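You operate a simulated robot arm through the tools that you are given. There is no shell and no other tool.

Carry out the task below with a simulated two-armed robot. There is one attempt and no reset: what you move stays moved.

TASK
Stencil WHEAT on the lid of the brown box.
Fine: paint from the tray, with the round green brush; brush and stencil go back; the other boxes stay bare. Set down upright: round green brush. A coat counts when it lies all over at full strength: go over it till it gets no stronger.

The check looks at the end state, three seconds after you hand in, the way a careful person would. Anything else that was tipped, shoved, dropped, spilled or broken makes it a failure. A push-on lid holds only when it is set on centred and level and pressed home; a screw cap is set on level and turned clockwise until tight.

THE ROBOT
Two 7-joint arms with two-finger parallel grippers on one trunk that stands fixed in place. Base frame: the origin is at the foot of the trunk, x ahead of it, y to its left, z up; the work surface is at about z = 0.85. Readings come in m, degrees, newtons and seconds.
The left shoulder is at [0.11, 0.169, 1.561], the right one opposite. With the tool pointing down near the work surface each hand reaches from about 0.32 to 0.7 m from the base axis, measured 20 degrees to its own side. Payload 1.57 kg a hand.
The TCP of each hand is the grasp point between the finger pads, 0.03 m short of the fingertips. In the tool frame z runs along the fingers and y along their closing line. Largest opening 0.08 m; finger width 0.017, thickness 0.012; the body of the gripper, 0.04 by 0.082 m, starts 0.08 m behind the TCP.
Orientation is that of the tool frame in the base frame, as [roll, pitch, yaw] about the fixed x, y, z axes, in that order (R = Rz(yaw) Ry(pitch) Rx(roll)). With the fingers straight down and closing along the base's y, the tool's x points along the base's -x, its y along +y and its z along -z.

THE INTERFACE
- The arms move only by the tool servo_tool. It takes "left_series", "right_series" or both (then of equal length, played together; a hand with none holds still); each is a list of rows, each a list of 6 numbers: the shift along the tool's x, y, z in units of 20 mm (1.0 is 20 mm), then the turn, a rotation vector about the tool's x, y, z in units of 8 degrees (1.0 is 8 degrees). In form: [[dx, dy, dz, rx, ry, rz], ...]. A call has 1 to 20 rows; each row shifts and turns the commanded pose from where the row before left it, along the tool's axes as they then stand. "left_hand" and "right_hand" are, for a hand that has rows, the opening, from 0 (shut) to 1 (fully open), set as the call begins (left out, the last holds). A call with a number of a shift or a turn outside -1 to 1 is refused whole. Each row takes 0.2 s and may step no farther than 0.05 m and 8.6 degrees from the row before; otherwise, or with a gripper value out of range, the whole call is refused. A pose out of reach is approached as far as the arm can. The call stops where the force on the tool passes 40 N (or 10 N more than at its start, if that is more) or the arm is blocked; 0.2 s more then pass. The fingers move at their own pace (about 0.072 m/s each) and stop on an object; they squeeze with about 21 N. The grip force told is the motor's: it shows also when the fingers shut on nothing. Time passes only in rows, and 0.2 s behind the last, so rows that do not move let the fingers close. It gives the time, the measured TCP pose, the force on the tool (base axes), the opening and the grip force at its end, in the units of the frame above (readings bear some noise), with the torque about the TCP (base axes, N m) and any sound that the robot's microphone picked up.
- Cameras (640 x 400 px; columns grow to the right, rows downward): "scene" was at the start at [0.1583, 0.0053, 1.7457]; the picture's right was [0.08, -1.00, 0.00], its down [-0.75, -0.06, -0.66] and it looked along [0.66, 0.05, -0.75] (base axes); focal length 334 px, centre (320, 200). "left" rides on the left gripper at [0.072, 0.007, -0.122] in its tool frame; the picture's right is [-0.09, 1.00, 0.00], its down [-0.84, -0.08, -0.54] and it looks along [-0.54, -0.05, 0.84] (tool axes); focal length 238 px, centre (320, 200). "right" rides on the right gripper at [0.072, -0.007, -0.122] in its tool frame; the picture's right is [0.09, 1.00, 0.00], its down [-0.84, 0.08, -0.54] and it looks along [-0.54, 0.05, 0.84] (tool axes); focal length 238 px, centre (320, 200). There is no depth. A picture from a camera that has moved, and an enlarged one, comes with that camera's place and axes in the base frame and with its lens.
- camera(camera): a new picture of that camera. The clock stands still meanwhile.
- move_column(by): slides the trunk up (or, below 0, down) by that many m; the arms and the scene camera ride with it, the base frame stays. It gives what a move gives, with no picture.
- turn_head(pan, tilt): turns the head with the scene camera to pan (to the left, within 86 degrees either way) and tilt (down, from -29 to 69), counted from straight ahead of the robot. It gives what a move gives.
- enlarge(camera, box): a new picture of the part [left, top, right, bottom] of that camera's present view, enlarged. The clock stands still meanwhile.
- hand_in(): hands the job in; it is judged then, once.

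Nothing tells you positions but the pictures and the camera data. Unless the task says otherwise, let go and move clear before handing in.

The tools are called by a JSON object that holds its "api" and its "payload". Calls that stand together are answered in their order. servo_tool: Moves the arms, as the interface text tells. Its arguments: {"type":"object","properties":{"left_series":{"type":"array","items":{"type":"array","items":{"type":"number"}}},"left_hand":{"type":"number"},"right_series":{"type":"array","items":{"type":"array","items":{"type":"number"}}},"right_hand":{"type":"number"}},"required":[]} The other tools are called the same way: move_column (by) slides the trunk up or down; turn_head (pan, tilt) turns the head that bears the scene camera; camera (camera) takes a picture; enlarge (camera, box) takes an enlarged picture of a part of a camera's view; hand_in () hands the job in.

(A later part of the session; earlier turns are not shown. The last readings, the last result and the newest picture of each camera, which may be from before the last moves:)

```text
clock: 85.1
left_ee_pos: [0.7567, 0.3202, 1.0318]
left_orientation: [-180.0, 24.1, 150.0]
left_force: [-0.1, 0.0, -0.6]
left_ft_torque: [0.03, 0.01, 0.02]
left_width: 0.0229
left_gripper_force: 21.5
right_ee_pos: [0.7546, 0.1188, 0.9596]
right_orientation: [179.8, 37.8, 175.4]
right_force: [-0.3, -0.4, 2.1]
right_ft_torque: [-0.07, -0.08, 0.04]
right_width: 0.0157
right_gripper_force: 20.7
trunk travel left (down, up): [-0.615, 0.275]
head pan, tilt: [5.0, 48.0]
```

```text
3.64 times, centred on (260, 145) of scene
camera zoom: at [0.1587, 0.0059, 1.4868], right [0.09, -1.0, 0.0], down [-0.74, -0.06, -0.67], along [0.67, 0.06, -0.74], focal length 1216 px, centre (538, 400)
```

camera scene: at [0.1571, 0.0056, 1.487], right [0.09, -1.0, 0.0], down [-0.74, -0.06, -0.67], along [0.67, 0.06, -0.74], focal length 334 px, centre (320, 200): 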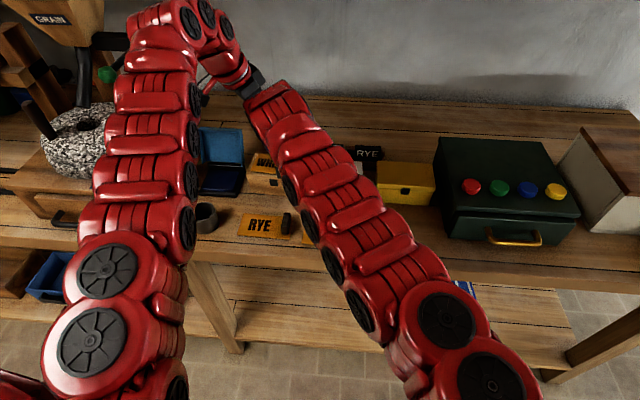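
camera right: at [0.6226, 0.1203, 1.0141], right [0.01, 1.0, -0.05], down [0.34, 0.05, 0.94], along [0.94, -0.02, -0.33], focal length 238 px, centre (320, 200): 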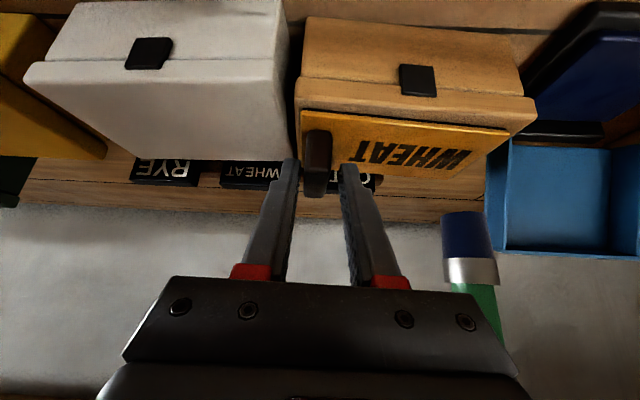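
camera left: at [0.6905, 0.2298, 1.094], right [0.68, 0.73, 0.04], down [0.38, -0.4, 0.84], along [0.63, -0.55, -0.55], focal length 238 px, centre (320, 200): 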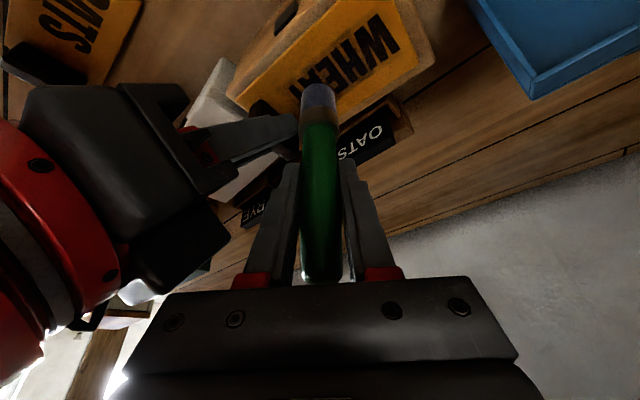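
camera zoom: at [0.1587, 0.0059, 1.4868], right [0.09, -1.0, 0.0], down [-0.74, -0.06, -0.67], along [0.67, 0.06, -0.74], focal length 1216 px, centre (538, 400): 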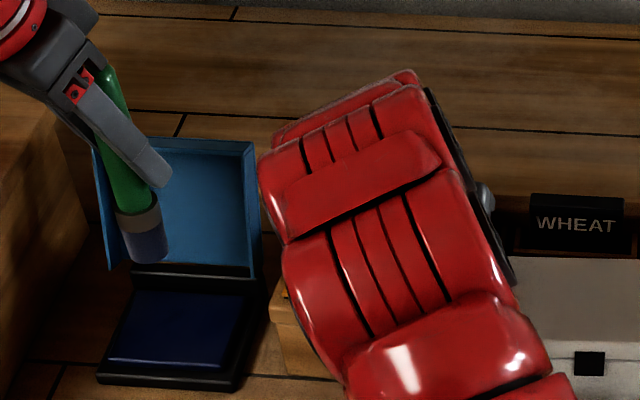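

{"api": "servo_tool", "payload": {"left_series": [[0.3705, 0, 0.824, 0, 0, 0], [0.3705, 0, 0.824, 0, 0, 0], [0.3705, 0, 0.824, 0, 0, 0], [0.3705, 0, 0.824, 0, 0, 0], [0, 0, 0, 0, 0, 0]]}}

{"api": "servo_tool", "payload": {"left_series": [[0.02, 0, 0.045, 0, 0, 0], [0, 0.3, 0, 0, 0, 0], [0, 0, 0, 0, 0, 0], [0, -0.3, 0, 0, 0, 0], [0, -0.3, 0, 0, 0, 0], [0, 0, 0, 0, 0, 0], [0, 0.3, 0, 0, 0, 0]]}}

```text
clock: 86.3
left_ee_pos: [0.7569, 0.3201, 0.9598]
left_orientation: [180.0, 24.1, 149.9]
left_force: [-0.4, -0.3, -0.6]
left_ft_torque: [0.01, 0.04, -0.01]
left_width: 0.023
left_gripper_force: 20.6
right_ee_pos: [0.7547, 0.1183, 0.9597]
right_orientation: [179.8, 37.7, 175.4]
right_force: [0.8, 0.2, 2.4]
right_ft_torque: [-0.1, -0.05, 0.05]
right_width: 0.0157
right_gripper_force: 20.4
trunk travel left (down, up): [-0.615, 0.275]
head pan, tilt: [5.0, 48.0]
```

```text
clock: 87.9
left_ee_pos: [0.756, 0.3203, 0.9588]
left_orientation: [180.0, 24.1, 150.1]
left_force: [-2.0, -0.6, -0.6]
left_ft_torque: [-0.03, -0.01, -0.01]
left_width: 0.0228
left_gripper_force: 20.8
right_ee_pos: [0.7542, 0.1165, 0.9606]
right_orientation: [179.8, 37.8, 175.4]
right_force: [-0.6, 0.4, 1.6]
right_ft_torque: [-0.1, -0.03, -0.05]
right_width: 0.0154
right_gripper_force: 20.9
trunk travel left (down, up): [-0.615, 0.275]
head pan, tilt: [5.0, 48.0]
```

No contact yet, so the brush slipped up in the grip by a millimetre or two. I'll go a little lower.

{"api": "servo_tool", "payload": {"left_series": [[0.025, 0, 0.055, 0, 0, 0], [0, 0, 0, 0, 0, 0]]}}

{"api": "servo_tool", "payload": {"left_series": [[0.02, 0, 0.045, 0, 0, 0], [0, 0, 0, 0, 0, 0]]}}

```text
clock: 88.5
left_ee_pos: [0.7564, 0.3194, 0.9579]
left_orientation: [-179.9, 24.1, 150.0]
left_force: [-0.2, -0.6, -0.8]
left_ft_torque: [0.05, -0.04, 0.0]
left_width: 0.023
left_gripper_force: 21.3
right_ee_pos: [0.7534, 0.1172, 0.9594]
right_orientation: [179.8, 37.8, 175.4]
right_force: [0.5, 0.9, 2.1]
right_ft_torque: [-0.08, -0.02, 0.04]
right_width: 0.0156
right_gripper_force: 21.1
trunk travel left (down, up): [-0.615, 0.275]
head pan, tilt: [5.0, 48.0]
```

```text
clock: 89.1
left_ee_pos: [0.7562, 0.32, 0.9569]
left_orientation: [180.0, 24.2, 149.8]
left_force: [0.1, -0.8, 2.7]
left_ft_torque: [-0.07, -0.03, -0.05]
left_width: 0.0227
left_gripper_force: 21.1
right_ee_pos: [0.7543, 0.118, 0.9605]
right_orientation: [179.8, 37.8, 175.4]
right_force: [2.1, 1.1, -0.2]
right_ft_torque: [-0.07, -0.14, 0.0]
right_width: 0.0157
right_gripper_force: 21.0
trunk travel left (down, up): [-0.615, 0.275]
head pan, tilt: [5.0, 48.0]
```

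{"api": "servo_tool", "payload": {"left_series": [[0.014, 0, 0.032, 0, 0, 0], [0, 0.3, 0, 0, 0, 0], [0, 0, 0, 0, 0, 0], [0, -0.3, 0, 0, 0, 0], [0, -0.3, 0, 0, 0, 0], [0, 0, 0, 0, 0, 0], [0, 0.3, 0, 0, 0, 0], [0, 0, 0, 0, 0, 0]]}}

{"api": "servo_tool", "payload": {"left_series": [[-0.41, 0, -0.912, 0, 0, 0], [-0.41, 0, -0.912, 0, 0, 0], [-0.41, 0, -0.912, 0, 0, 0], [-0.35, 0, -0.78, 0, 0, 0]]}}

{"api": "camera", "payload": {"camera": "left"}}

```text
clock: 90.9
left_ee_pos: [0.7548, 0.3174, 0.9553]
left_orientation: [179.9, 24.2, 149.7]
left_force: [-0.8, -4.1, 9.8]
left_ft_torque: [-0.34, 0.07, -0.03]
left_width: 0.0229
left_gripper_force: 21.5
right_ee_pos: [0.7533, 0.1157, 0.9617]
right_orientation: [179.7, 37.7, 175.4]
right_force: [1.1, -0.5, -0.1]
right_ft_torque: [-0.11, 0.03, 0.0]
right_width: 0.0155
right_gripper_force: 21.3
trunk travel left (down, up): [-0.615, 0.275]
head pan, tilt: [5.0, 48.0]
```

```text
clock: 91.9
left_ee_pos: [0.7562, 0.3192, 1.0324]
left_orientation: [-180.0, 24.2, 150.0]
left_force: [0.7, -0.5, -0.5]
left_ft_torque: [-0.03, 0.0, -0.03]
left_width: 0.0228
left_gripper_force: 21.0
right_ee_pos: [0.7556, 0.1193, 0.9608]
right_orientation: [179.9, 37.8, 175.4]
right_force: [2.2, 0.3, 1.3]
right_ft_torque: [-0.02, -0.02, 0.09]
right_width: 0.016
right_gripper_force: 20.9
trunk travel left (down, up): [-0.615, 0.275]
head pan, tilt: [5.0, 48.0]
```

```text
taken
camera left: at [0.6599, 0.3837, 1.1135], right [0.57, 0.82, 0.04], down [0.43, -0.34, 0.84], along [0.7, -0.46, -0.55], focal length 238 px, centre (320, 200)
```

left: 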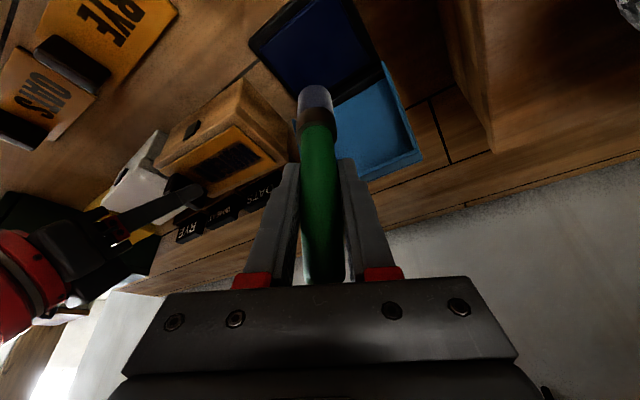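

Loaded again. Back to the W, above the stencil.

{"api": "servo_tool", "payload": {"left_series": [[0, 0, 0, 0.41, 0, 0.912], [-0.569, -0.497, 0.275, 0, 0, 0], [-0.569, -0.497, 0.275, 0, 0, 0], [-0.569, -0.497, 0.275, 0, 0, 0], [-0.569, -0.497, 0.275, 0, 0, 0], [-0.569, -0.497, 0.275, 0, 0, 0], [-0.569, -0.497, 0.275, 0, 0, 0], [-0.569, -0.497, 0.275, 0, 0, 0], [0, 0, 0, 0, 0, 0]]}}

{"api": "servo_tool", "payload": {"left_series": [[0.155, 0, 0.345, 0, 0, 0], [0.155, 0, 0.345, 0, 0, 0], [0.05, 0, 0.115, 0, 0, 0], [0, 0, 0, 0, 0, 0]]}}

```text
clock: 93.9
left_ee_pos: [0.7829, 0.2111, 1.0293]
left_orientation: [-180.0, 24.1, 142.0]
left_force: [0.2, 0.3, -0.4]
left_ft_torque: [0.0, 0.02, 0.01]
left_width: 0.0225
left_gripper_force: 21.3
right_ee_pos: [0.7539, 0.1194, 0.9588]
right_orientation: [179.8, 37.7, 175.4]
right_force: [0.3, -0.5, 1.8]
right_ft_torque: [-0.11, -0.08, -0.03]
right_width: 0.0157
right_gripper_force: 21.4
trunk travel left (down, up): [-0.615, 0.275]
head pan, tilt: [5.0, 48.0]
```

```text
clock: 94.9
left_ee_pos: [0.7828, 0.2097, 1.0123]
left_orientation: [180.0, 24.1, 141.9]
left_force: [-0.1, -0.2, -0.3]
left_ft_torque: [0.01, -0.01, 0.0]
left_width: 0.0229
left_gripper_force: 21.5
right_ee_pos: [0.7544, 0.1179, 0.9604]
right_orientation: [179.8, 37.7, 175.4]
right_force: [0.8, 0.3, 1.9]
right_ft_torque: [-0.07, -0.03, 0.03]
right_width: 0.0157
right_gripper_force: 20.7
trunk travel left (down, up): [-0.615, 0.275]
head pan, tilt: [5.0, 48.0]
```

{"api": "servo_tool", "payload": {"left_series": [[0.041, 0, 0.091, 0, 0, 0], [0, 0, 0, 0, 0, 0]]}}

{"api": "servo_tool", "payload": {"left_series": [[0.012, 0, 0.027, 0, 0, 0], [0, 0, 0, 0, 0, 0]]}}

```text
clock: 95.5
left_ee_pos: [0.7819, 0.2109, 1.0124]
left_orientation: [179.9, 24.3, 141.9]
left_force: [-1.3, 0.1, 9.7]
left_ft_torque: [-0.08, 0.04, -0.03]
left_width: 0.0229
left_gripper_force: 21.1
right_ee_pos: [0.7532, 0.1173, 0.9607]
right_orientation: [179.7, 37.6, 175.4]
right_force: [6.2, 2.3, -0.6]
right_ft_torque: [-0.08, -0.1, -0.14]
right_width: 0.0158
right_gripper_force: 20.6
trunk travel left (down, up): [-0.615, 0.275]
head pan, tilt: [5.0, 48.0]
```

```text
clock: 96.1
left_ee_pos: [0.7826, 0.2111, 1.0121]
left_orientation: [179.9, 24.3, 142.0]
left_force: [-2.0, -0.8, 18.5]
left_ft_torque: [-0.09, -0.02, -0.01]
left_width: 0.0227
left_gripper_force: 21.1
right_ee_pos: [0.7546, 0.1184, 0.9606]
right_orientation: [179.7, 37.8, 175.3]
right_force: [6.3, 3.0, -3.6]
right_ft_torque: [-0.21, 0.08, -0.28]
right_width: 0.0157
right_gripper_force: 21.3
trunk travel left (down, up): [-0.615, 0.275]
head pan, tilt: [5.0, 48.0]
```

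Good contact. Second pass along the top line to the right.

{"api": "servo_tool", "payload": {"left_series": [[-0.126, -0.208, 0.0586, 0, 0, 0], [-0.126, -0.208, 0.0586, 0, 0, 0], [-0.126, -0.208, 0.0586, 0, 0, 0], [-0.126, -0.208, 0.0586, 0, 0, 0], [-0.126, -0.208, 0.0586, 0, 0, 0], [-0.126, -0.208, 0.0586, 0, 0, 0]]}}

{"api": "servo_tool", "payload": {"left_series": [[-0.126, -0.208, 0.0586, 0, 0, 0], [-0.126, -0.208, 0.0586, 0, 0, 0], [-0.126, -0.208, 0.0586, 0, 0, 0], [-0.126, -0.208, 0.0586, 0, 0, 0], [-0.126, -0.208, 0.0586, 0, 0, 0]]}}

```text
clock: 97.5
left_ee_pos: [0.7791, 0.1799, 1.0102]
left_orientation: [179.9, 24.3, 142.0]
left_force: [0.8, 8.6, 21.1]
left_ft_torque: [0.53, -0.19, 0.05]
left_width: 0.023
left_gripper_force: 21.2
right_ee_pos: [0.7537, 0.1172, 0.9603]
right_orientation: [179.9, 37.7, 175.5]
right_force: [-0.2, -4.3, -8.4]
right_ft_torque: [-0.13, 0.26, -0.22]
right_width: 0.0157
right_gripper_force: 21.1
trunk travel left (down, up): [-0.615, 0.275]
head pan, tilt: [5.0, 48.0]
```

```text
clock: 98.7
left_ee_pos: [0.7769, 0.1557, 1.0109]
left_orientation: [179.8, 24.3, 142.0]
left_force: [2.2, 10.1, 29.1]
left_ft_torque: [0.79, -0.3, 0.08]
left_width: 0.0239
left_gripper_force: 21.4
right_ee_pos: [0.7539, 0.1175, 0.9611]
right_orientation: [179.9, 37.6, 175.4]
right_force: [-0.8, -7.5, -13.0]
right_ft_torque: [-0.16, 0.25, -0.23]
right_width: 0.0159
right_gripper_force: 21.0
trunk travel left (down, up): [-0.615, 0.275]
head pan, tilt: [5.0, 48.0]
```

Force rose to 29 N, so I'll ease up, catch the T's corner, and come back along the lower line.

{"api": "servo_tool", "payload": {"left_series": [[-0.02, 0, -0.045, 0, 0, 0], [-0.15, -0.05, 0.06, 0, 0, 0], [-0.135, 0.052, 0.06, 0, 0, 0], [0, 0, 0, 0, 0, 0]]}}

{"api": "servo_tool", "payload": {"left_series": [[0.273, -0.118, -0.123, 0, 0, 0], [0.273, -0.118, -0.123, 0, 0, 0], [0.273, -0.118, -0.123, 0, 0, 0]]}}

{"api": "servo_tool", "payload": {"left_series": [[0.126, 0.208, -0.0566, 0, 0, 0], [0.126, 0.208, -0.0566, 0, 0, 0], [0.126, 0.208, -0.0566, 0, 0, 0], [0.126, 0.208, -0.0566, 0, 0, 0], [0.126, 0.208, -0.0566, 0, 0, 0]]}}

```text
clock: 99.7
left_ee_pos: [0.7834, 0.1499, 1.0108]
left_orientation: [-179.9, 24.1, 142.0]
left_force: [-3.0, 2.4, 9.7]
left_ft_torque: [0.07, 0.13, -0.02]
left_width: 0.0227
left_gripper_force: 20.8
right_ee_pos: [0.7552, 0.1184, 0.9608]
right_orientation: [179.8, 37.8, 175.3]
right_force: [1.3, -4.0, -7.2]
right_ft_torque: [-0.17, 0.19, -0.16]
right_width: 0.0159
right_gripper_force: 21.0
trunk travel left (down, up): [-0.615, 0.275]
head pan, tilt: [5.0, 48.0]
```

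```text
clock: 100.5
left_ee_pos: [0.7641, 0.1559, 1.0103]
left_orientation: [180.0, 24.1, 141.9]
left_force: [2.8, -1.3, 6.0]
left_ft_torque: [-0.16, -0.33, -0.02]
left_width: 0.0228
left_gripper_force: 20.7
right_ee_pos: [0.7528, 0.1189, 0.9603]
right_orientation: [179.7, 37.7, 175.5]
right_force: [-2.4, 2.6, -0.9]
right_ft_torque: [-0.02, -0.04, 0.07]
right_width: 0.0155
right_gripper_force: 21.0
trunk travel left (down, up): [-0.615, 0.275]
head pan, tilt: [5.0, 48.0]
```

```text
clock: 101.7
left_ee_pos: [0.7656, 0.184, 1.0103]
left_orientation: [180.0, 24.2, 142.0]
left_force: [0.1, 0.5, -0.5]
left_ft_torque: [-0.02, -0.01, 0.01]
left_width: 0.0229
left_gripper_force: 20.1
right_ee_pos: [0.7549, 0.117, 0.9613]
right_orientation: [179.9, 37.8, 175.3]
right_force: [-1.5, 1.0, 0.9]
right_ft_torque: [-0.02, 0.05, 0.08]
right_width: 0.0158
right_gripper_force: 20.6
trunk travel left (down, up): [-0.615, 0.275]
head pan, tilt: [5.0, 48.0]
```

{"api": "servo_tool", "payload": {"left_series": [[0.022, 0, 0.05, 0, 0, 0], [0, 0, 0, 0, 0, 0]]}}

{"api": "servo_tool", "payload": {"left_series": [[-0.126, -0.208, 0.0586, 0, 0, 0], [-0.126, -0.208, 0.0586, 0, 0, 0], [-0.126, -0.208, 0.0586, 0, 0, 0], [-0.126, -0.208, 0.0586, 0, 0, 0], [-0.126, -0.208, 0.0586, 0, 0, 0], [0, 0, 0, 0, 0, 0]]}}

```text
clock: 102.3
left_ee_pos: [0.7673, 0.182, 1.0108]
left_orientation: [179.9, 24.2, 142.1]
left_force: [-1.5, 2.3, 4.0]
left_ft_torque: [0.13, 0.09, 0.0]
left_width: 0.023
left_gripper_force: 20.6
right_ee_pos: [0.7546, 0.1178, 0.9601]
right_orientation: [179.8, 37.8, 175.3]
right_force: [2.2, -0.8, -0.2]
right_ft_torque: [-0.06, -0.19, 0.01]
right_width: 0.0156
right_gripper_force: 20.8
trunk travel left (down, up): [-0.615, 0.275]
head pan, tilt: [5.0, 48.0]
```

```text
clock: 103.7
left_ee_pos: [0.7653, 0.1576, 1.0105]
left_orientation: [-180.0, 24.2, 142.0]
left_force: [0.0, 5.5, 11.2]
left_ft_torque: [0.33, -0.08, -0.02]
left_width: 0.0226
left_gripper_force: 20.8
right_ee_pos: [0.7549, 0.1166, 0.9599]
right_orientation: [179.8, 37.6, 175.3]
right_force: [4.3, -4.7, -0.9]
right_ft_torque: [-0.19, -0.27, -0.12]
right_width: 0.0156
right_gripper_force: 20.6
trunk travel left (down, up): [-0.615, 0.275]
head pan, tilt: [5.0, 48.0]
```

Contact is good at 11 N. Now left along the lower line with a small downward bias.

{"api": "servo_tool", "payload": {"left_series": [[0.128, 0.208, -0.051, 0, 0, 0], [0.128, 0.208, -0.051, 0, 0, 0], [0.128, 0.208, -0.051, 0, 0, 0], [0.128, 0.208, -0.051, 0, 0, 0], [0.128, 0.208, -0.051, 0, 0, 0]]}}

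{"api": "servo_tool", "payload": {"left_series": [[0.128, 0.208, -0.051, 0, 0, 0], [0.128, 0.208, -0.051, 0, 0, 0], [0.128, 0.208, -0.051, 0, 0, 0], [0.128, 0.208, -0.051, 0, 0, 0], [0.128, 0.208, -0.051, 0, 0, 0]]}}

```text
clock: 104.9
left_ee_pos: [0.766, 0.1813, 1.0081]
left_orientation: [179.9, 24.2, 141.9]
left_force: [-0.1, -5.1, 10.7]
left_ft_torque: [-0.47, -0.08, -0.04]
left_width: 0.023
left_gripper_force: 21.0
right_ee_pos: [0.7546, 0.1179, 0.9611]
right_orientation: [179.6, 37.7, 175.4]
right_force: [2.0, 2.2, 0.0]
right_ft_torque: [-0.08, 0.04, -0.06]
right_width: 0.0156
right_gripper_force: 21.6
trunk travel left (down, up): [-0.615, 0.275]
head pan, tilt: [5.0, 48.0]
```

```text
clock: 106.1
left_ee_pos: [0.7682, 0.207, 1.0086]
left_orientation: [180.0, 24.4, 141.9]
left_force: [-1.5, -9.6, 24.3]
left_ft_torque: [-0.56, 0.01, -0.03]
left_width: 0.023
left_gripper_force: 21.3
right_ee_pos: [0.7538, 0.1187, 0.9613]
right_orientation: [179.9, 37.7, 175.5]
right_force: [5.6, 8.0, -6.2]
right_ft_torque: [-0.13, 0.01, -0.28]
right_width: 0.0158
right_gripper_force: 21.1
trunk travel left (down, up): [-0.615, 0.275]
head pan, tilt: [5.0, 48.0]
```

Now the centre line to the right.

{"api": "servo_tool", "payload": {"left_series": [[-0.16, 0.13, 0.04, 0, 0, 0], [-0.15, 0.14, 0.05, 0, 0, 0], [-0.126, -0.208, 0.0566, 0, 0, 0], [-0.126, -0.208, 0.0566, 0, 0, 0], [-0.126, -0.208, 0.0566, 0, 0, 0], [-0.126, -0.208, 0.0566, 0, 0, 0], [-0.126, -0.208, 0.0566, 0, 0, 0], [-0.126, -0.208, 0.0566, 0, 0, 0]]}}

{"api": "servo_tool", "payload": {"left_series": [[-0.126, -0.208, 0.0566, 0, 0, 0], [-0.126, -0.208, 0.0566, 0, 0, 0], [-0.126, -0.208, 0.0566, 0, 0, 0], [-0.126, -0.208, 0.0566, 0, 0, 0], [-0.126, -0.208, 0.0566, 0, 0, 0]]}}

```text
clock: 107.9
left_ee_pos: [0.7752, 0.1778, 1.0085]
left_orientation: [-179.9, 24.1, 141.9]
left_force: [0.7, 1.2, 1.7]
left_ft_torque: [0.06, -0.04, 0.01]
left_width: 0.0229
left_gripper_force: 20.6
right_ee_pos: [0.755, 0.1173, 0.9602]
right_orientation: [179.8, 37.8, 175.4]
right_force: [-2.3, -2.7, -0.1]
right_ft_torque: [-0.15, -0.04, -0.01]
right_width: 0.0158
right_gripper_force: 20.8
trunk travel left (down, up): [-0.615, 0.275]
head pan, tilt: [5.0, 48.0]
```

```text
clock: 109.1
left_ee_pos: [0.7733, 0.1526, 1.0086]
left_orientation: [180.0, 24.2, 142.0]
left_force: [0.0, -0.6, -0.1]
left_ft_torque: [0.01, -0.03, -0.01]
left_width: 0.0229
left_gripper_force: 20.6
right_ee_pos: [0.7542, 0.1174, 0.9619]
right_orientation: [179.9, 37.9, 175.4]
right_force: [0.0, -1.2, 2.7]
right_ft_torque: [-0.1, -0.18, -0.01]
right_width: 0.0158
right_gripper_force: 20.4
trunk travel left (down, up): [-0.615, 0.275]
head pan, tilt: [5.0, 48.0]
```

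Contact faded again because the brush is creeping up in the grip. I'll press 1.5 mm and run the centre line leftwards.

{"api": "servo_tool", "payload": {"left_series": [[0.03, 0, 0.068, 0, 0, 0], [0, 0, 0, 0, 0, 0]]}}

{"api": "servo_tool", "payload": {"left_series": [[0.127, 0.208, -0.053, 0, 0, 0], [0.127, 0.208, -0.053, 0, 0, 0], [0.127, 0.208, -0.053, 0, 0, 0], [0.127, 0.208, -0.053, 0, 0, 0], [0.127, 0.208, -0.053, 0, 0, 0], [0.127, 0.208, -0.053, 0, 0, 0]]}}

{"api": "servo_tool", "payload": {"left_series": [[0.127, 0.208, -0.053, 0, 0, 0], [0.127, 0.208, -0.053, 0, 0, 0], [0.127, 0.208, -0.053, 0, 0, 0], [0.127, 0.208, -0.053, 0, 0, 0], [0.127, 0.208, -0.053, 0, 0, 0]]}}

```text
clock: 109.7
left_ee_pos: [0.7736, 0.1531, 1.0079]
left_orientation: [179.9, 24.2, 141.9]
left_force: [-1.7, 0.4, 8.4]
left_ft_torque: [-0.02, 0.05, -0.03]
left_width: 0.0226
left_gripper_force: 21.4
right_ee_pos: [0.7547, 0.1172, 0.9612]
right_orientation: [179.8, 37.8, 175.3]
right_force: [8.0, 0.3, -0.1]
right_ft_torque: [-0.14, -0.38, -0.08]
right_width: 0.0157
right_gripper_force: 20.9
trunk travel left (down, up): [-0.615, 0.275]
head pan, tilt: [5.0, 48.0]
```

```text
clock: 111.1
left_ee_pos: [0.7729, 0.1817, 1.0092]
left_orientation: [180.0, 24.2, 141.9]
left_force: [-1.4, -6.5, 17.2]
left_ft_torque: [-0.48, -0.02, -0.04]
left_width: 0.0227
left_gripper_force: 20.6
right_ee_pos: [0.7537, 0.1173, 0.9614]
right_orientation: [179.8, 37.7, 175.3]
right_force: [10.3, 5.0, -0.4]
right_ft_torque: [-0.12, -0.29, -0.17]
right_width: 0.0157
right_gripper_force: 21.3
trunk travel left (down, up): [-0.615, 0.275]
head pan, tilt: [5.0, 48.0]
```

```text
clock: 112.3
left_ee_pos: [0.7766, 0.2092, 1.008]
left_orientation: [179.9, 24.0, 142.0]
left_force: [-1.6, -4.0, 10.8]
left_ft_torque: [-0.25, 0.05, -0.02]
left_width: 0.0229
left_gripper_force: 20.5
right_ee_pos: [0.7533, 0.1174, 0.96]
right_orientation: [179.9, 37.7, 175.3]
right_force: [2.4, 3.5, -0.1]
right_ft_torque: [-0.07, 0.07, -0.13]
right_width: 0.0153
right_gripper_force: 21.3
trunk travel left (down, up): [-0.615, 0.275]
head pan, tilt: [5.0, 48.0]
```

Good full pass. I'll lift, move aside and inspect the coat.

{"api": "servo_tool", "payload": {"left_series": [[-0.3, 0, -0.68, 0, 0, 0], [-0.3, 0, -0.68, 0, 0, 0], [-0.3, 0, -0.68, 0, 0, 0], [0.4, 0.5, 0, 0, 0, 0], [0.4, 0.5, 0, 0, 0, 0]]}}

{"api": "enlarge", "payload": {"camera": "right", "box": [300, 100, 500, 200]}}

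{"api": "enlarge", "payload": {"camera": "left", "box": [180, 20, 350, 160]}}

```text
clock: 113.5
left_ee_pos: [0.7775, 0.2331, 1.0461]
left_orientation: [-179.9, 24.2, 141.9]
left_force: [0.2, 0.1, -0.4]
left_ft_torque: [0.0, 0.0, -0.01]
left_width: 0.0228
left_gripper_force: 20.7
right_ee_pos: [0.7542, 0.1173, 0.9611]
right_orientation: [179.7, 37.6, 175.4]
right_force: [-3.4, 0.2, 3.6]
right_ft_torque: [-0.14, 0.19, -0.09]
right_width: 0.0157
right_gripper_force: 20.9
trunk travel left (down, up): [-0.615, 0.275]
head pan, tilt: [5.0, 48.0]
```

```text
3.20 times, centred on (400, 150) of right
camera zoom: at [0.6218, 0.1203, 1.0129], right [0.01, 1.0, -0.05], down [0.33, 0.05, 0.94], along [0.94, -0.02, -0.33], focal length 763 px, centre (64, 360)
```

zoom: 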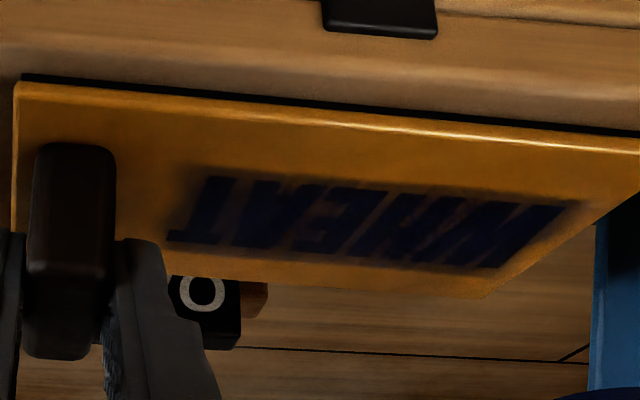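

```text
2.86 times, centred on (265, 90) of left
camera zoom: at [0.6904, 0.3089, 1.1261], right [0.68, 0.73, 0.04], down [0.38, -0.39, 0.84], along [0.63, -0.55, -0.55], focal length 681 px, centre (477, 514)
```

zoom: 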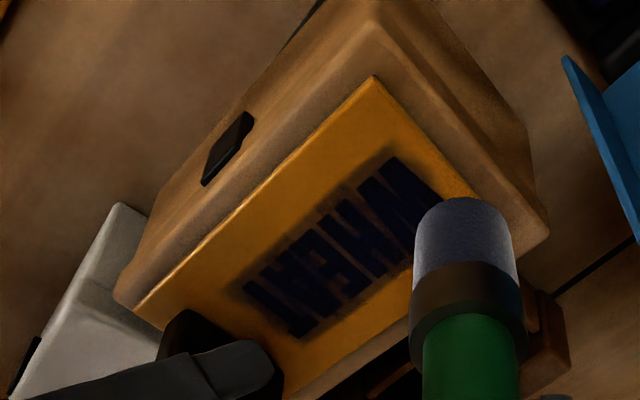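

{"api": "enlarge", "payload": {"camera": "right", "box": [345, 135, 415, 185]}}

{"api": "enlarge", "payload": {"camera": "right", "box": [410, 135, 490, 195]}}

```text
8.00 times, centred on (380, 160) of right
camera zoom: at [0.6218, 0.1203, 1.0129], right [0.01, 1.0, -0.05], down [0.33, 0.05, 0.94], along [0.94, -0.02, -0.33], focal length 1907 px, centre (-160, 520)
```

zoom: 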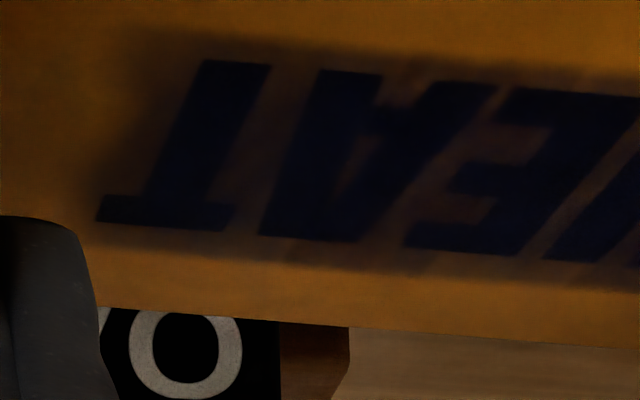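

```text
6.67 times, centred on (450, 165) of right
camera zoom: at [0.6218, 0.1203, 1.0129], right [0.01, 1.0, -0.05], down [0.33, 0.05, 0.94], along [0.94, -0.02, -0.33], focal length 1589 px, centre (-547, 433)
```

zoom: 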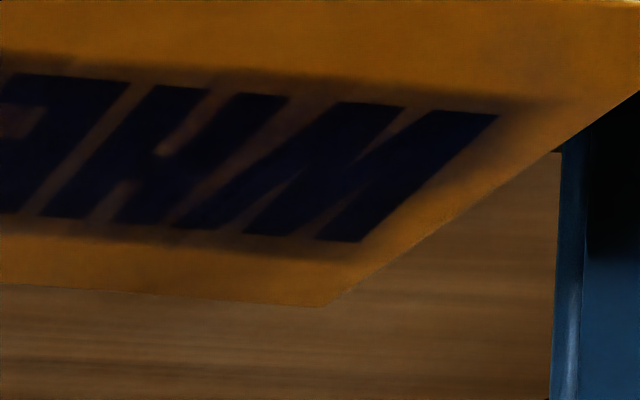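

The coat's halo covers all letters, but the T's outer corner is near the edge. I'll reload once more and do another full pass reaching a bit further there.

{"api": "servo_tool", "payload": {"left_series": [[0, 0, 0, -0.41, 0, -0.912], [0.62, 0.64, -0.103, 0, 0, 0], [0.62, 0.64, -0.103, 0, 0, 0], [0.62, 0.64, -0.103, 0, 0, 0], [0.62, 0.64, -0.103, 0, 0, 0], [0.62, 0.64, -0.103, 0, 0, 0], [0, 0, 0, 0, 0, 0]]}}

{"api": "servo_tool", "payload": {"left_series": [[0.379, 0, 0.8435, 0, 0, 0], [0.379, 0, 0.8435, 0, 0, 0], [0.379, 0, 0.8435, 0, 0, 0], [0.379, 0, 0.8435, 0, 0, 0], [0, 0, 0, 0, 0, 0]]}}

{"api": "servo_tool", "payload": {"left_series": [[0.041, 0, 0.091, 0, 0, 0], [0, 0, 0, 0, 0, 0]]}}

```text
clock: 115.1
left_ee_pos: [0.7575, 0.3174, 1.0303]
left_orientation: [-180.0, 24.1, 149.9]
left_force: [-0.7, -0.4, -0.5]
left_ft_torque: [-0.01, -0.04, 0.03]
left_width: 0.0228
left_gripper_force: 21.4
right_ee_pos: [0.7544, 0.1183, 0.9607]
right_orientation: [179.8, 37.7, 175.5]
right_force: [-2.1, 0.0, 4.0]
right_ft_torque: [-0.07, 0.02, 0.03]
right_width: 0.0159
right_gripper_force: 20.8
trunk travel left (down, up): [-0.615, 0.275]
head pan, tilt: [5.0, 48.0]
```

```text
clock: 116.3
left_ee_pos: [0.758, 0.3183, 0.955]
left_orientation: [180.0, 24.1, 150.0]
left_force: [0.0, -0.2, -0.1]
left_ft_torque: [-0.02, 0.02, -0.02]
left_width: 0.0224
left_gripper_force: 20.9
right_ee_pos: [0.754, 0.118, 0.9614]
right_orientation: [179.7, 37.7, 175.4]
right_force: [-0.6, -0.3, 4.1]
right_ft_torque: [-0.09, -0.07, 0.02]
right_width: 0.0158
right_gripper_force: 20.7
trunk travel left (down, up): [-0.615, 0.275]
head pan, tilt: [5.0, 48.0]
```

```text
clock: 116.9
left_ee_pos: [0.7567, 0.319, 0.9547]
left_orientation: [-180.0, 24.2, 149.9]
left_force: [-0.5, -0.5, 0.3]
left_ft_torque: [0.02, 0.03, -0.03]
left_width: 0.023
left_gripper_force: 21.7
right_ee_pos: [0.7537, 0.1189, 0.9606]
right_orientation: [179.8, 37.8, 175.3]
right_force: [0.4, 0.2, 4.0]
right_ft_torque: [-0.09, -0.08, 0.01]
right_width: 0.0155
right_gripper_force: 20.5
trunk travel left (down, up): [-0.615, 0.275]
head pan, tilt: [5.0, 48.0]
```

{"api": "servo_tool", "payload": {"left_series": [[0.03, 0, 0.068, 0, 0, 0], [0, 0, 0, 0, 0, 0]]}}

{"api": "servo_tool", "payload": {"left_series": [[0.015, 0, 0.034, 0, 0, 0], [0, 0.3, 0, 0, 0, 0], [0, 0, 0, 0, 0, 0], [0, -0.3, 0, 0, 0, 0], [0, -0.3, 0, 0, 0, 0], [0, 0, 0, 0, 0, 0], [0, 0.3, 0, 0, 0, 0], [0, 0, 0, 0, 0, 0]]}}

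```text
clock: 117.5
left_ee_pos: [0.7573, 0.3187, 0.9524]
left_orientation: [180.0, 24.2, 149.8]
left_force: [-0.6, -0.4, 1.1]
left_ft_torque: [0.01, 0.06, 0.0]
left_width: 0.0229
left_gripper_force: 20.3
right_ee_pos: [0.7555, 0.1184, 0.9604]
right_orientation: [179.8, 37.8, 175.4]
right_force: [0.4, 0.5, 2.7]
right_ft_torque: [-0.11, -0.08, 0.01]
right_width: 0.0158
right_gripper_force: 20.9
trunk travel left (down, up): [-0.615, 0.275]
head pan, tilt: [5.0, 48.0]
```

```text
clock: 119.3
left_ee_pos: [0.7565, 0.3157, 0.9521]
left_orientation: [179.9, 24.4, 149.8]
left_force: [-2.5, -6.0, 11.6]
left_ft_torque: [-0.39, 0.17, 0.0]
left_width: 0.0228
left_gripper_force: 21.4
right_ee_pos: [0.7536, 0.1165, 0.9617]
right_orientation: [179.8, 37.7, 175.2]
right_force: [0.1, -0.2, 0.2]
right_ft_torque: [-0.07, 0.06, 0.0]
right_width: 0.0159
right_gripper_force: 20.3
trunk travel left (down, up): [-0.615, 0.275]
head pan, tilt: [5.0, 48.0]
```

Loaded. Lifting and returning to the W, slightly further up the lid for the top line.

{"api": "servo_tool", "payload": {"left_series": [[-0.41, 0, -0.912, 0, 0, 0], [-0.41, 0, -0.912, 0, 0, 0], [-0.41, 0, -0.912, 0, 0, 0], [-0.41, 0, -0.912, 0, 0, 0], [0, 0, 0, 0.41, 0, 0.912], [-0.569, -0.497, 0.275, 0, 0, 0], [-0.569, -0.497, 0.275, 0, 0, 0], [-0.569, -0.497, 0.275, 0, 0, 0], [-0.569, -0.497, 0.275, 0, 0, 0], [-0.569, -0.497, 0.275, 0, 0, 0], [-0.569, -0.497, 0.275, 0, 0, 0], [-0.569, -0.497, 0.275, 0, 0, 0], [0, 0, 0, 0, 0, 0]]}}

```text
clock: 122.1
left_ee_pos: [0.784, 0.2108, 1.0274]
left_orientation: [180.0, 24.2, 142.0]
left_force: [-0.4, -0.7, -0.4]
left_ft_torque: [0.0, 0.02, 0.0]
left_width: 0.0226
left_gripper_force: 20.9
right_ee_pos: [0.7551, 0.1178, 0.9602]
right_orientation: [179.8, 37.7, 175.4]
right_force: [3.2, -0.1, 6.4]
right_ft_torque: [-0.08, -0.21, -0.01]
right_width: 0.0159
right_gripper_force: 20.9
trunk travel left (down, up): [-0.615, 0.275]
head pan, tilt: [5.0, 48.0]
```

{"api": "servo_tool", "payload": {"left_series": [[0.194, -0.03, 0.431, 0, 0, 0], [0.194, -0.03, 0.431, 0, 0, 0], [0, 0, 0, 0, 0, 0]]}}

{"api": "servo_tool", "payload": {"left_series": [[0.03, 0, 0.068, 0, 0, 0], [0, 0, 0, 0, 0, 0]]}}

{"api": "servo_tool", "payload": {"left_series": [[0.012, 0, 0.027, 0, 0, 0], [0, 0, 0, 0, 0, 0]]}}

```text
clock: 122.9
left_ee_pos: [0.7835, 0.2084, 1.01]
left_orientation: [180.0, 24.3, 141.9]
left_force: [0.1, -0.1, -0.8]
left_ft_torque: [0.0, 0.0, 0.05]
left_width: 0.023
left_gripper_force: 20.5
right_ee_pos: [0.7547, 0.1171, 0.9611]
right_orientation: [179.7, 37.7, 175.4]
right_force: [2.3, -0.4, 6.3]
right_ft_torque: [-0.13, -0.17, -0.03]
right_width: 0.0159
right_gripper_force: 21.0
trunk travel left (down, up): [-0.615, 0.275]
head pan, tilt: [5.0, 48.0]
```

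```text
clock: 123.5
left_ee_pos: [0.783, 0.2087, 1.0083]
left_orientation: [-180.0, 24.2, 141.9]
left_force: [0.2, 0.3, -0.1]
left_ft_torque: [-0.02, 0.0, -0.01]
left_width: 0.023
left_gripper_force: 20.9
right_ee_pos: [0.7548, 0.1175, 0.9606]
right_orientation: [179.8, 37.6, 175.4]
right_force: [2.5, -0.6, 6.3]
right_ft_torque: [-0.07, -0.13, -0.01]
right_width: 0.0157
right_gripper_force: 20.4
trunk travel left (down, up): [-0.615, 0.275]
head pan, tilt: [5.0, 48.0]
```

```text
clock: 124.1
left_ee_pos: [0.7832, 0.2088, 1.0078]
left_orientation: [179.9, 24.2, 142.0]
left_force: [-0.2, 0.7, 1.6]
left_ft_torque: [0.0, -0.01, 0.02]
left_width: 0.0226
left_gripper_force: 21.1
right_ee_pos: [0.7547, 0.1184, 0.9614]
right_orientation: [179.8, 37.6, 175.4]
right_force: [2.5, 0.3, 5.2]
right_ft_torque: [-0.11, -0.17, -0.02]
right_width: 0.0156
right_gripper_force: 20.6
trunk travel left (down, up): [-0.615, 0.275]
head pan, tilt: [5.0, 48.0]
```

{"api": "servo_tool", "payload": {"left_series": [[0.017, 0, 0.038, 0, 0, 0], [-0.136, -0.2, 0.062, 0, 0, 0], [-0.136, -0.2, 0.062, 0, 0, 0], [-0.136, -0.2, 0.062, 0, 0, 0], [-0.136, -0.2, 0.062, 0, 0, 0], [-0.136, -0.2, 0.062, 0, 0, 0]]}}

{"api": "servo_tool", "payload": {"left_series": [[-0.136, -0.2, 0.062, 0, 0, 0], [-0.136, -0.2, 0.062, 0, 0, 0], [-0.136, -0.2, 0.062, 0, 0, 0], [-0.136, -0.2, 0.062, 0, 0, 0], [-0.136, -0.2, 0.062, 0, 0, 0], [-0.136, -0.2, 0.062, 0, 0, 0]]}}

```text
clock: 125.5
left_ee_pos: [0.7821, 0.1841, 1.0087]
left_orientation: [-180.0, 24.3, 141.8]
left_force: [1.1, 6.5, 15.9]
left_ft_torque: [0.48, -0.12, 0.04]
left_width: 0.0228
left_gripper_force: 21.3
right_ee_pos: [0.7542, 0.1191, 0.9615]
right_orientation: [179.7, 37.6, 175.4]
right_force: [4.9, -2.8, 0.4]
right_ft_torque: [-0.12, 0.01, -0.18]
right_width: 0.0156
right_gripper_force: 21.1
trunk travel left (down, up): [-0.615, 0.275]
head pan, tilt: [5.0, 48.0]
```

```text
clock: 126.9
left_ee_pos: [0.7815, 0.1529, 1.0089]
left_orientation: [179.8, 24.1, 142.0]
left_force: [0.2, 6.1, 14.4]
left_ft_torque: [0.41, -0.09, 0.05]
left_width: 0.0231
left_gripper_force: 21.0
right_ee_pos: [0.754, 0.1177, 0.9617]
right_orientation: [179.8, 37.7, 175.4]
right_force: [0.8, -3.9, -1.4]
right_ft_torque: [-0.12, 0.14, -0.17]
right_width: 0.0157
right_gripper_force: 21.0
trunk travel left (down, up): [-0.615, 0.275]
head pan, tilt: [5.0, 48.0]
```

Now the T's outer corner, with a short dwell there.

{"api": "servo_tool", "payload": {"left_series": [[-0.163, 0, 0.073, 0, 0, 0], [-0.163, 0, 0.073, 0, 0, 0], [0, 0, 0, 0, 0, 0]]}}

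{"api": "enlarge", "payload": {"camera": "right", "box": [240, 40, 560, 250]}}

```text
clock: 127.7
left_ee_pos: [0.7873, 0.1493, 1.0073]
left_orientation: [179.9, 24.3, 142.0]
left_force: [-2.6, 4.2, 15.4]
left_ft_torque: [0.25, 0.17, -0.01]
left_width: 0.0229
left_gripper_force: 20.7
right_ee_pos: [0.7543, 0.1169, 0.9599]
right_orientation: [179.8, 37.6, 175.4]
right_force: [2.2, -4.3, -3.5]
right_ft_torque: [-0.24, 0.17, -0.25]
right_width: 0.0159
right_gripper_force: 21.6
trunk travel left (down, up): [-0.615, 0.275]
head pan, tilt: [5.0, 48.0]
```

```text
1.90 times, centred on (400, 145) of right
camera zoom: at [0.6214, 0.12, 1.0128], right [0.01, 1.0, -0.05], down [0.34, 0.05, 0.94], along [0.94, -0.02, -0.33], focal length 454 px, centre (168, 305)
```

zoom: 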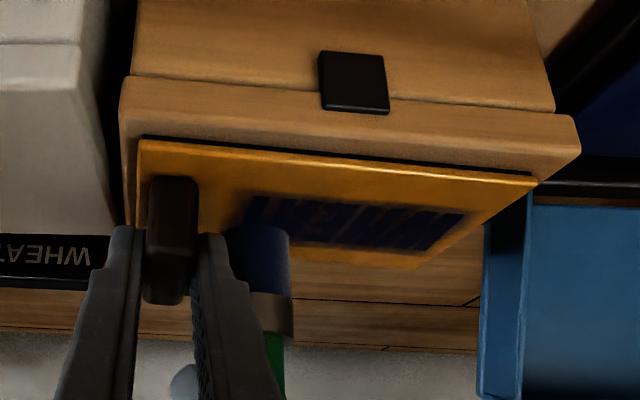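

Now back along the lower line.

{"api": "servo_tool", "payload": {"left_series": [[0.258, -0.0975, -0.111, 0, 0, 0], [0.258, -0.0975, -0.111, 0, 0, 0], [0.258, -0.0975, -0.111, 0, 0, 0], [0.258, -0.0975, -0.111, 0, 0, 0]]}}

{"api": "servo_tool", "payload": {"left_series": [[0.129, 0.208, -0.049, 0, 0, 0], [0.129, 0.208, -0.049, 0, 0, 0], [0.129, 0.208, -0.049, 0, 0, 0], [0.129, 0.208, -0.049, 0, 0, 0]]}}

{"api": "servo_tool", "payload": {"left_series": [[0.129, 0.208, -0.049, 0, 0, 0], [0.129, 0.208, -0.049, 0, 0, 0], [0.129, 0.208, -0.049, 0, 0, 0], [0.129, 0.208, -0.049, 0, 0, 0], [0.129, 0.208, -0.049, 0, 0, 0], [0.129, 0.208, -0.049, 0, 0, 0]]}}

```text
clock: 128.7
left_ee_pos: [0.7648, 0.156, 1.006]
left_orientation: [179.9, 24.3, 142.0]
left_force: [7.0, -3.1, 18.7]
left_ft_torque: [-0.15, -0.38, 0.01]
left_width: 0.0227
left_gripper_force: 20.9
right_ee_pos: [0.7536, 0.1179, 0.9616]
right_orientation: [179.7, 37.7, 175.4]
right_force: [-4.4, -0.1, -4.9]
right_ft_torque: [-0.25, -0.25, -0.14]
right_width: 0.0157
right_gripper_force: 21.4
trunk travel left (down, up): [-0.615, 0.275]
head pan, tilt: [5.0, 48.0]
```

```text
clock: 129.7
left_ee_pos: [0.7652, 0.176, 1.006]
left_orientation: [180.0, 24.3, 142.0]
left_force: [-0.6, -6.5, 16.6]
left_ft_torque: [-0.36, 0.12, 0.02]
left_width: 0.0229
left_gripper_force: 21.2
right_ee_pos: [0.7541, 0.1178, 0.9616]
right_orientation: [179.8, 37.7, 175.4]
right_force: [-1.9, 7.3, -5.2]
right_ft_torque: [-0.04, 0.19, 0.06]
right_width: 0.0156
right_gripper_force: 20.6
trunk travel left (down, up): [-0.615, 0.275]
head pan, tilt: [5.0, 48.0]
```

```text
clock: 131.1
left_ee_pos: [0.7692, 0.2062, 1.0051]
left_orientation: [179.9, 24.3, 141.9]
left_force: [0.1, -5.9, 15.7]
left_ft_torque: [-0.42, 0.09, 0.02]
left_width: 0.0227
left_gripper_force: 21.0
right_ee_pos: [0.7547, 0.1185, 0.9607]
right_orientation: [179.9, 37.7, 175.2]
right_force: [1.8, 9.3, -5.3]
right_ft_torque: [-0.01, 0.09, 0.03]
right_width: 0.0157
right_gripper_force: 20.9
trunk travel left (down, up): [-0.615, 0.275]
head pan, tilt: [5.0, 48.0]
```

Good contact all along. I'll cover the W's upper corner, then do a centre line to the right.

{"api": "servo_tool", "payload": {"left_series": [[-0.245, 0.307, 0.113, 0, 0, 0], [-0.245, 0.307, 0.113, 0, 0, 0], [0, 0, 0, 0, 0, 0], [0.15, -0.158, -0.056, 0, 0, 0], [0.15, -0.158, -0.056, 0, 0, 0]]}}

{"api": "servo_tool", "payload": {"left_series": [[-0.124, -0.208, 0.0616, 0, 0, 0], [-0.124, -0.208, 0.0616, 0, 0, 0], [-0.124, -0.208, 0.0616, 0, 0, 0], [-0.124, -0.208, 0.0616, 0, 0, 0], [-0.124, -0.208, 0.0616, 0, 0, 0], [-0.124, -0.208, 0.0616, 0, 0, 0]]}}

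{"api": "servo_tool", "payload": {"left_series": [[-0.124, -0.208, 0.0616, 0, 0, 0], [-0.124, -0.208, 0.0616, 0, 0, 0], [-0.124, -0.208, 0.0616, 0, 0, 0], [-0.124, -0.208, 0.0616, 0, 0, 0], [-0.124, -0.208, 0.0616, 0, 0, 0]]}}

```text
clock: 132.3
left_ee_pos: [0.7764, 0.2081, 1.0054]
left_orientation: [179.8, 24.3, 141.8]
left_force: [6.3, 1.4, 15.0]
left_ft_torque: [0.09, -0.34, -0.01]
left_width: 0.0229
left_gripper_force: 20.9
right_ee_pos: [0.7532, 0.118, 0.9606]
right_orientation: [179.8, 37.8, 175.4]
right_force: [-1.0, 1.4, -0.3]
right_ft_torque: [-0.08, -0.07, 0.08]
right_width: 0.0158
right_gripper_force: 21.3
trunk travel left (down, up): [-0.615, 0.275]
head pan, tilt: [5.0, 48.0]
```

```text
clock: 133.7
left_ee_pos: [0.7723, 0.1785, 1.0051]
left_orientation: [179.9, 24.3, 142.0]
left_force: [1.4, 4.7, 11.2]
left_ft_torque: [0.36, 0.03, -0.05]
left_width: 0.0228
left_gripper_force: 20.7
right_ee_pos: [0.754, 0.1173, 0.9609]
right_orientation: [179.8, 37.6, 175.2]
right_force: [0.4, -5.6, -0.5]
right_ft_torque: [-0.17, 0.02, -0.09]
right_width: 0.0157
right_gripper_force: 21.0
trunk travel left (down, up): [-0.615, 0.275]
head pan, tilt: [5.0, 48.0]
```

```text
clock: 134.9
left_ee_pos: [0.7709, 0.154, 1.0046]
left_orientation: [180.0, 24.1, 142.0]
left_force: [2.3, 6.7, 14.8]
left_ft_torque: [0.44, -0.02, 0.0]
left_width: 0.0227
left_gripper_force: 20.7
right_ee_pos: [0.7545, 0.117, 0.9608]
right_orientation: [179.8, 37.6, 175.3]
right_force: [0.8, -7.1, -0.3]
right_ft_torque: [-0.18, -0.02, -0.13]
right_width: 0.0155
right_gripper_force: 21.3
trunk travel left (down, up): [-0.615, 0.275]
head pan, tilt: [5.0, 48.0]
```

Full contact throughout. I'll lift and check the coat against the earlier view.

{"api": "servo_tool", "payload": {"left_series": [[-0.3, 0, -0.68, 0, 0, 0], [-0.3, 0.1, -0.68, 0, 0, 0], [-0.3, 0.4, -0.68, 0, 0, 0], [0.2, 0.8, -0.2, 0, 0, 0], [0.5, 0.7, -0.2, 0, 0, 0], [0.5, 0.7, 0, 0, 0, 0]]}}

{"api": "enlarge", "payload": {"camera": "right", "box": [345, 135, 415, 185]}}

{"api": "enlarge", "payload": {"camera": "right", "box": [410, 135, 490, 195]}}

{"api": "enlarge", "payload": {"camera": "left", "box": [180, 20, 350, 160]}}

```text
clock: 136.3
left_ee_pos: [0.7857, 0.2146, 1.0462]
left_orientation: [-179.9, 24.2, 141.9]
left_force: [0.2, -0.1, -0.4]
left_ft_torque: [-0.02, -0.02, -0.03]
left_width: 0.0226
left_gripper_force: 21.4
right_ee_pos: [0.754, 0.1193, 0.9605]
right_orientation: [179.7, 37.8, 175.4]
right_force: [0.1, 4.1, 6.1]
right_ft_torque: [-0.02, 0.03, -0.01]
right_width: 0.0155
right_gripper_force: 20.9
trunk travel left (down, up): [-0.615, 0.275]
head pan, tilt: [5.0, 48.0]
```

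```text
8.00 times, centred on (380, 160) of right
camera zoom: at [0.6219, 0.1212, 1.0129], right [0.0, 1.0, -0.05], down [0.33, 0.05, 0.94], along [0.94, -0.02, -0.33], focal length 1907 px, centre (-160, 520)
```

zoom: 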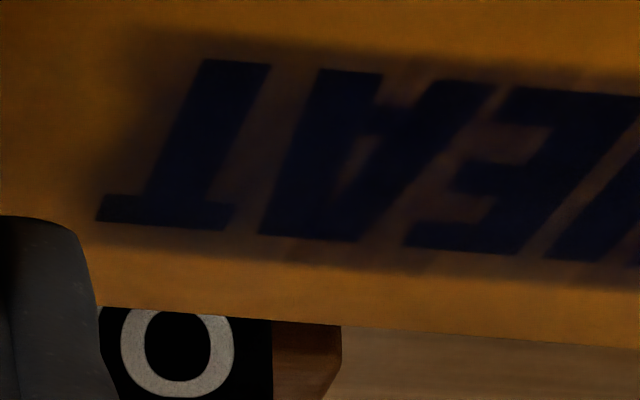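

```text
6.67 times, centred on (450, 165) of right
camera zoom: at [0.6219, 0.1212, 1.0129], right [0.0, 1.0, -0.05], down [0.33, 0.05, 0.94], along [0.94, -0.02, -0.33], focal length 1589 px, centre (-547, 433)
```

zoom: 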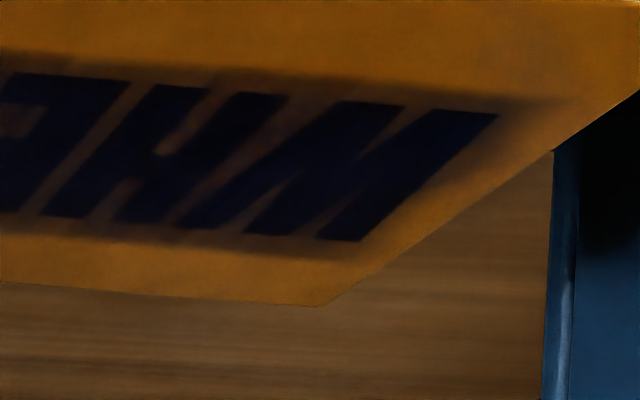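

```text
2.86 times, centred on (265, 90) of left
camera zoom: at [0.6983, 0.29, 1.1272], right [0.68, 0.73, 0.04], down [0.38, -0.39, 0.84], along [0.63, -0.56, -0.55], focal length 681 px, centre (477, 514)
```

zoom: 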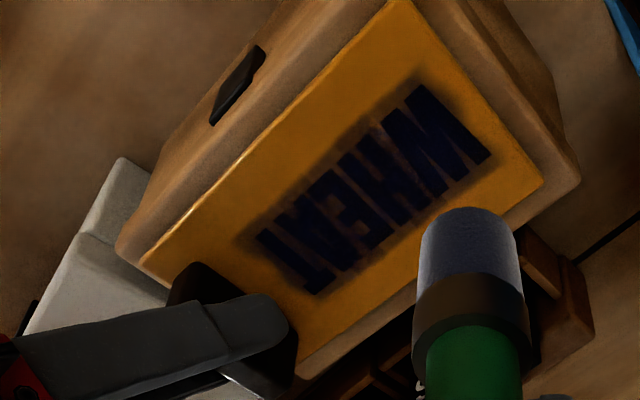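

The letters look the same as before the last coat, uniformly navy, so the coat is saturated. I'll move the brush aside, then lift the stencil straight up to check the lid.

{"api": "servo_tool", "payload": {"left_series": [[0.758, 0.715, -0.707, 0, 0, 0], [0.758, 0.715, -0.707, 0, 0, 0], [0.758, 0.715, -0.707, 0, 0, 0]]}}

{"api": "servo_tool", "payload": {"right_series": [[-0.15, 0, -0.19, 0, 0, 0], [-0.408, 0, -0.527, 0, 0, 0], [-0.408, 0, -0.527, 0, 0, 0], [-0.408, 0, -0.527, 0, 0, 0], [-0.3, 0, -0.39, 0, 0, 0]]}}

{"api": "camera", "payload": {"camera": "left"}}

{"api": "camera", "payload": {"camera": "right"}}

```text
clock: 137.1
left_ee_pos: [0.7649, 0.2824, 1.0655]
left_orientation: [-179.9, 24.2, 141.9]
left_force: [1.6, 1.0, -0.9]
left_ft_torque: [0.0, 0.01, -0.04]
left_width: 0.0225
left_gripper_force: 21.0
right_ee_pos: [0.7547, 0.117, 0.9613]
right_orientation: [179.9, 37.8, 175.4]
right_force: [0.9, 3.3, 4.8]
right_ft_torque: [-0.06, -0.01, -0.02]
right_width: 0.0158
right_gripper_force: 20.8
trunk travel left (down, up): [-0.615, 0.275]
head pan, tilt: [5.0, 48.0]
```

```text
clock: 138.3
left_ee_pos: [0.7663, 0.2812, 1.0655]
left_orientation: [180.0, 24.2, 142.0]
left_force: [0.0, -0.6, -0.4]
left_ft_torque: [-0.02, 0.01, 0.02]
left_width: 0.0228
left_gripper_force: 21.0
right_ee_pos: [0.7548, 0.1185, 1.0131]
right_orientation: [179.7, 37.6, 175.4]
right_force: [-0.3, 0.3, -3.0]
right_ft_torque: [-0.12, 0.01, 0.02]
right_width: 0.0159
right_gripper_force: 21.3
trunk travel left (down, up): [-0.615, 0.275]
head pan, tilt: [5.0, 48.0]
```

```text
taken
camera left: at [0.6794, 0.359, 1.1459], right [0.68, 0.73, 0.04], down [0.38, -0.39, 0.84], along [0.63, -0.55, -0.55], focal length 238 px, centre (320, 200)
```

left: 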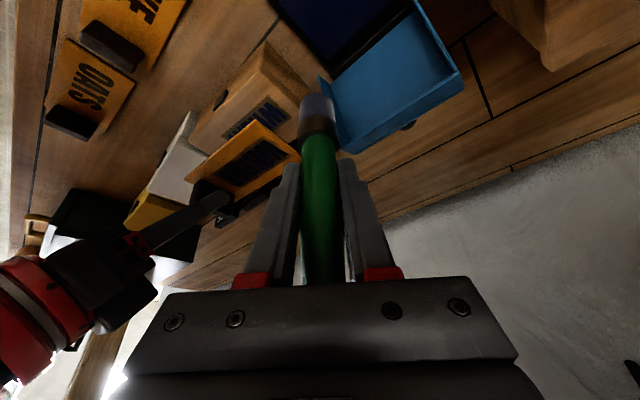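

```text
taken
camera right: at [0.6231, 0.1208, 1.0655], right [0.0, 1.0, -0.05], down [0.34, 0.05, 0.94], along [0.94, -0.02, -0.34], focal length 238 px, centre (320, 200)
```

right: 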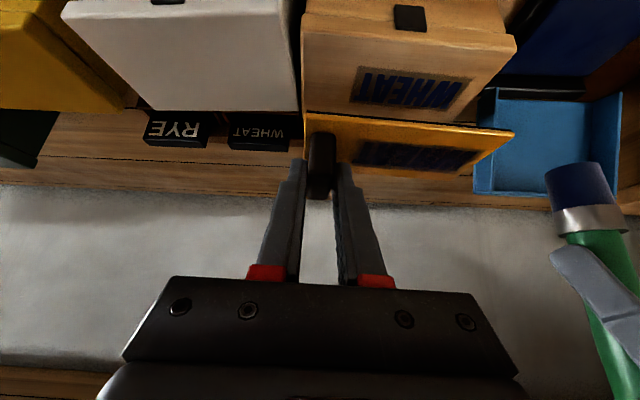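

{"api": "enlarge", "payload": {"camera": "right", "box": [335, 55, 485, 125]}}

{"api": "enlarge", "payload": {"camera": "left", "box": [190, 60, 320, 190]}}

```text
4.27 times, centred on (410, 90) of right
camera zoom: at [0.6231, 0.1208, 1.0655], right [0.0, 1.0, -0.05], down [0.34, 0.05, 0.94], along [0.94, -0.02, -0.34], focal length 1017 px, centre (-64, 669)
```

zoom: 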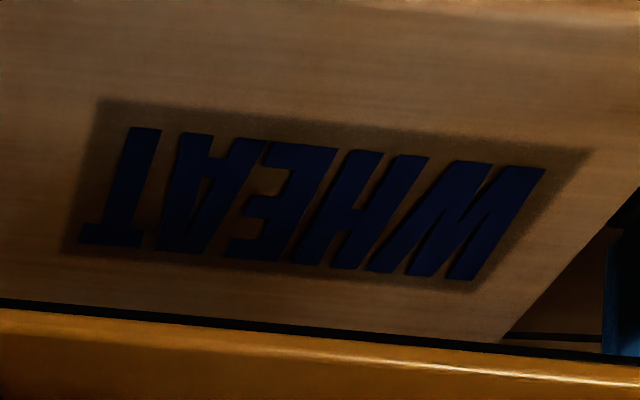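

```text
3.08 times, centred on (255, 125) of left
camera zoom: at [0.6794, 0.359, 1.1459], right [0.68, 0.73, 0.04], down [0.38, -0.39, 0.84], along [0.63, -0.55, -0.55], focal length 733 px, centre (520, 431)
```

zoom: 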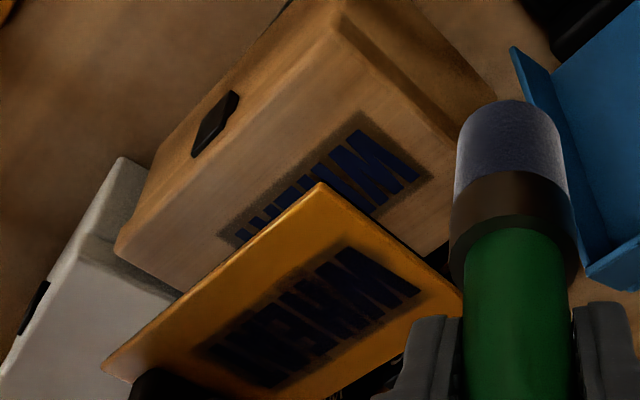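

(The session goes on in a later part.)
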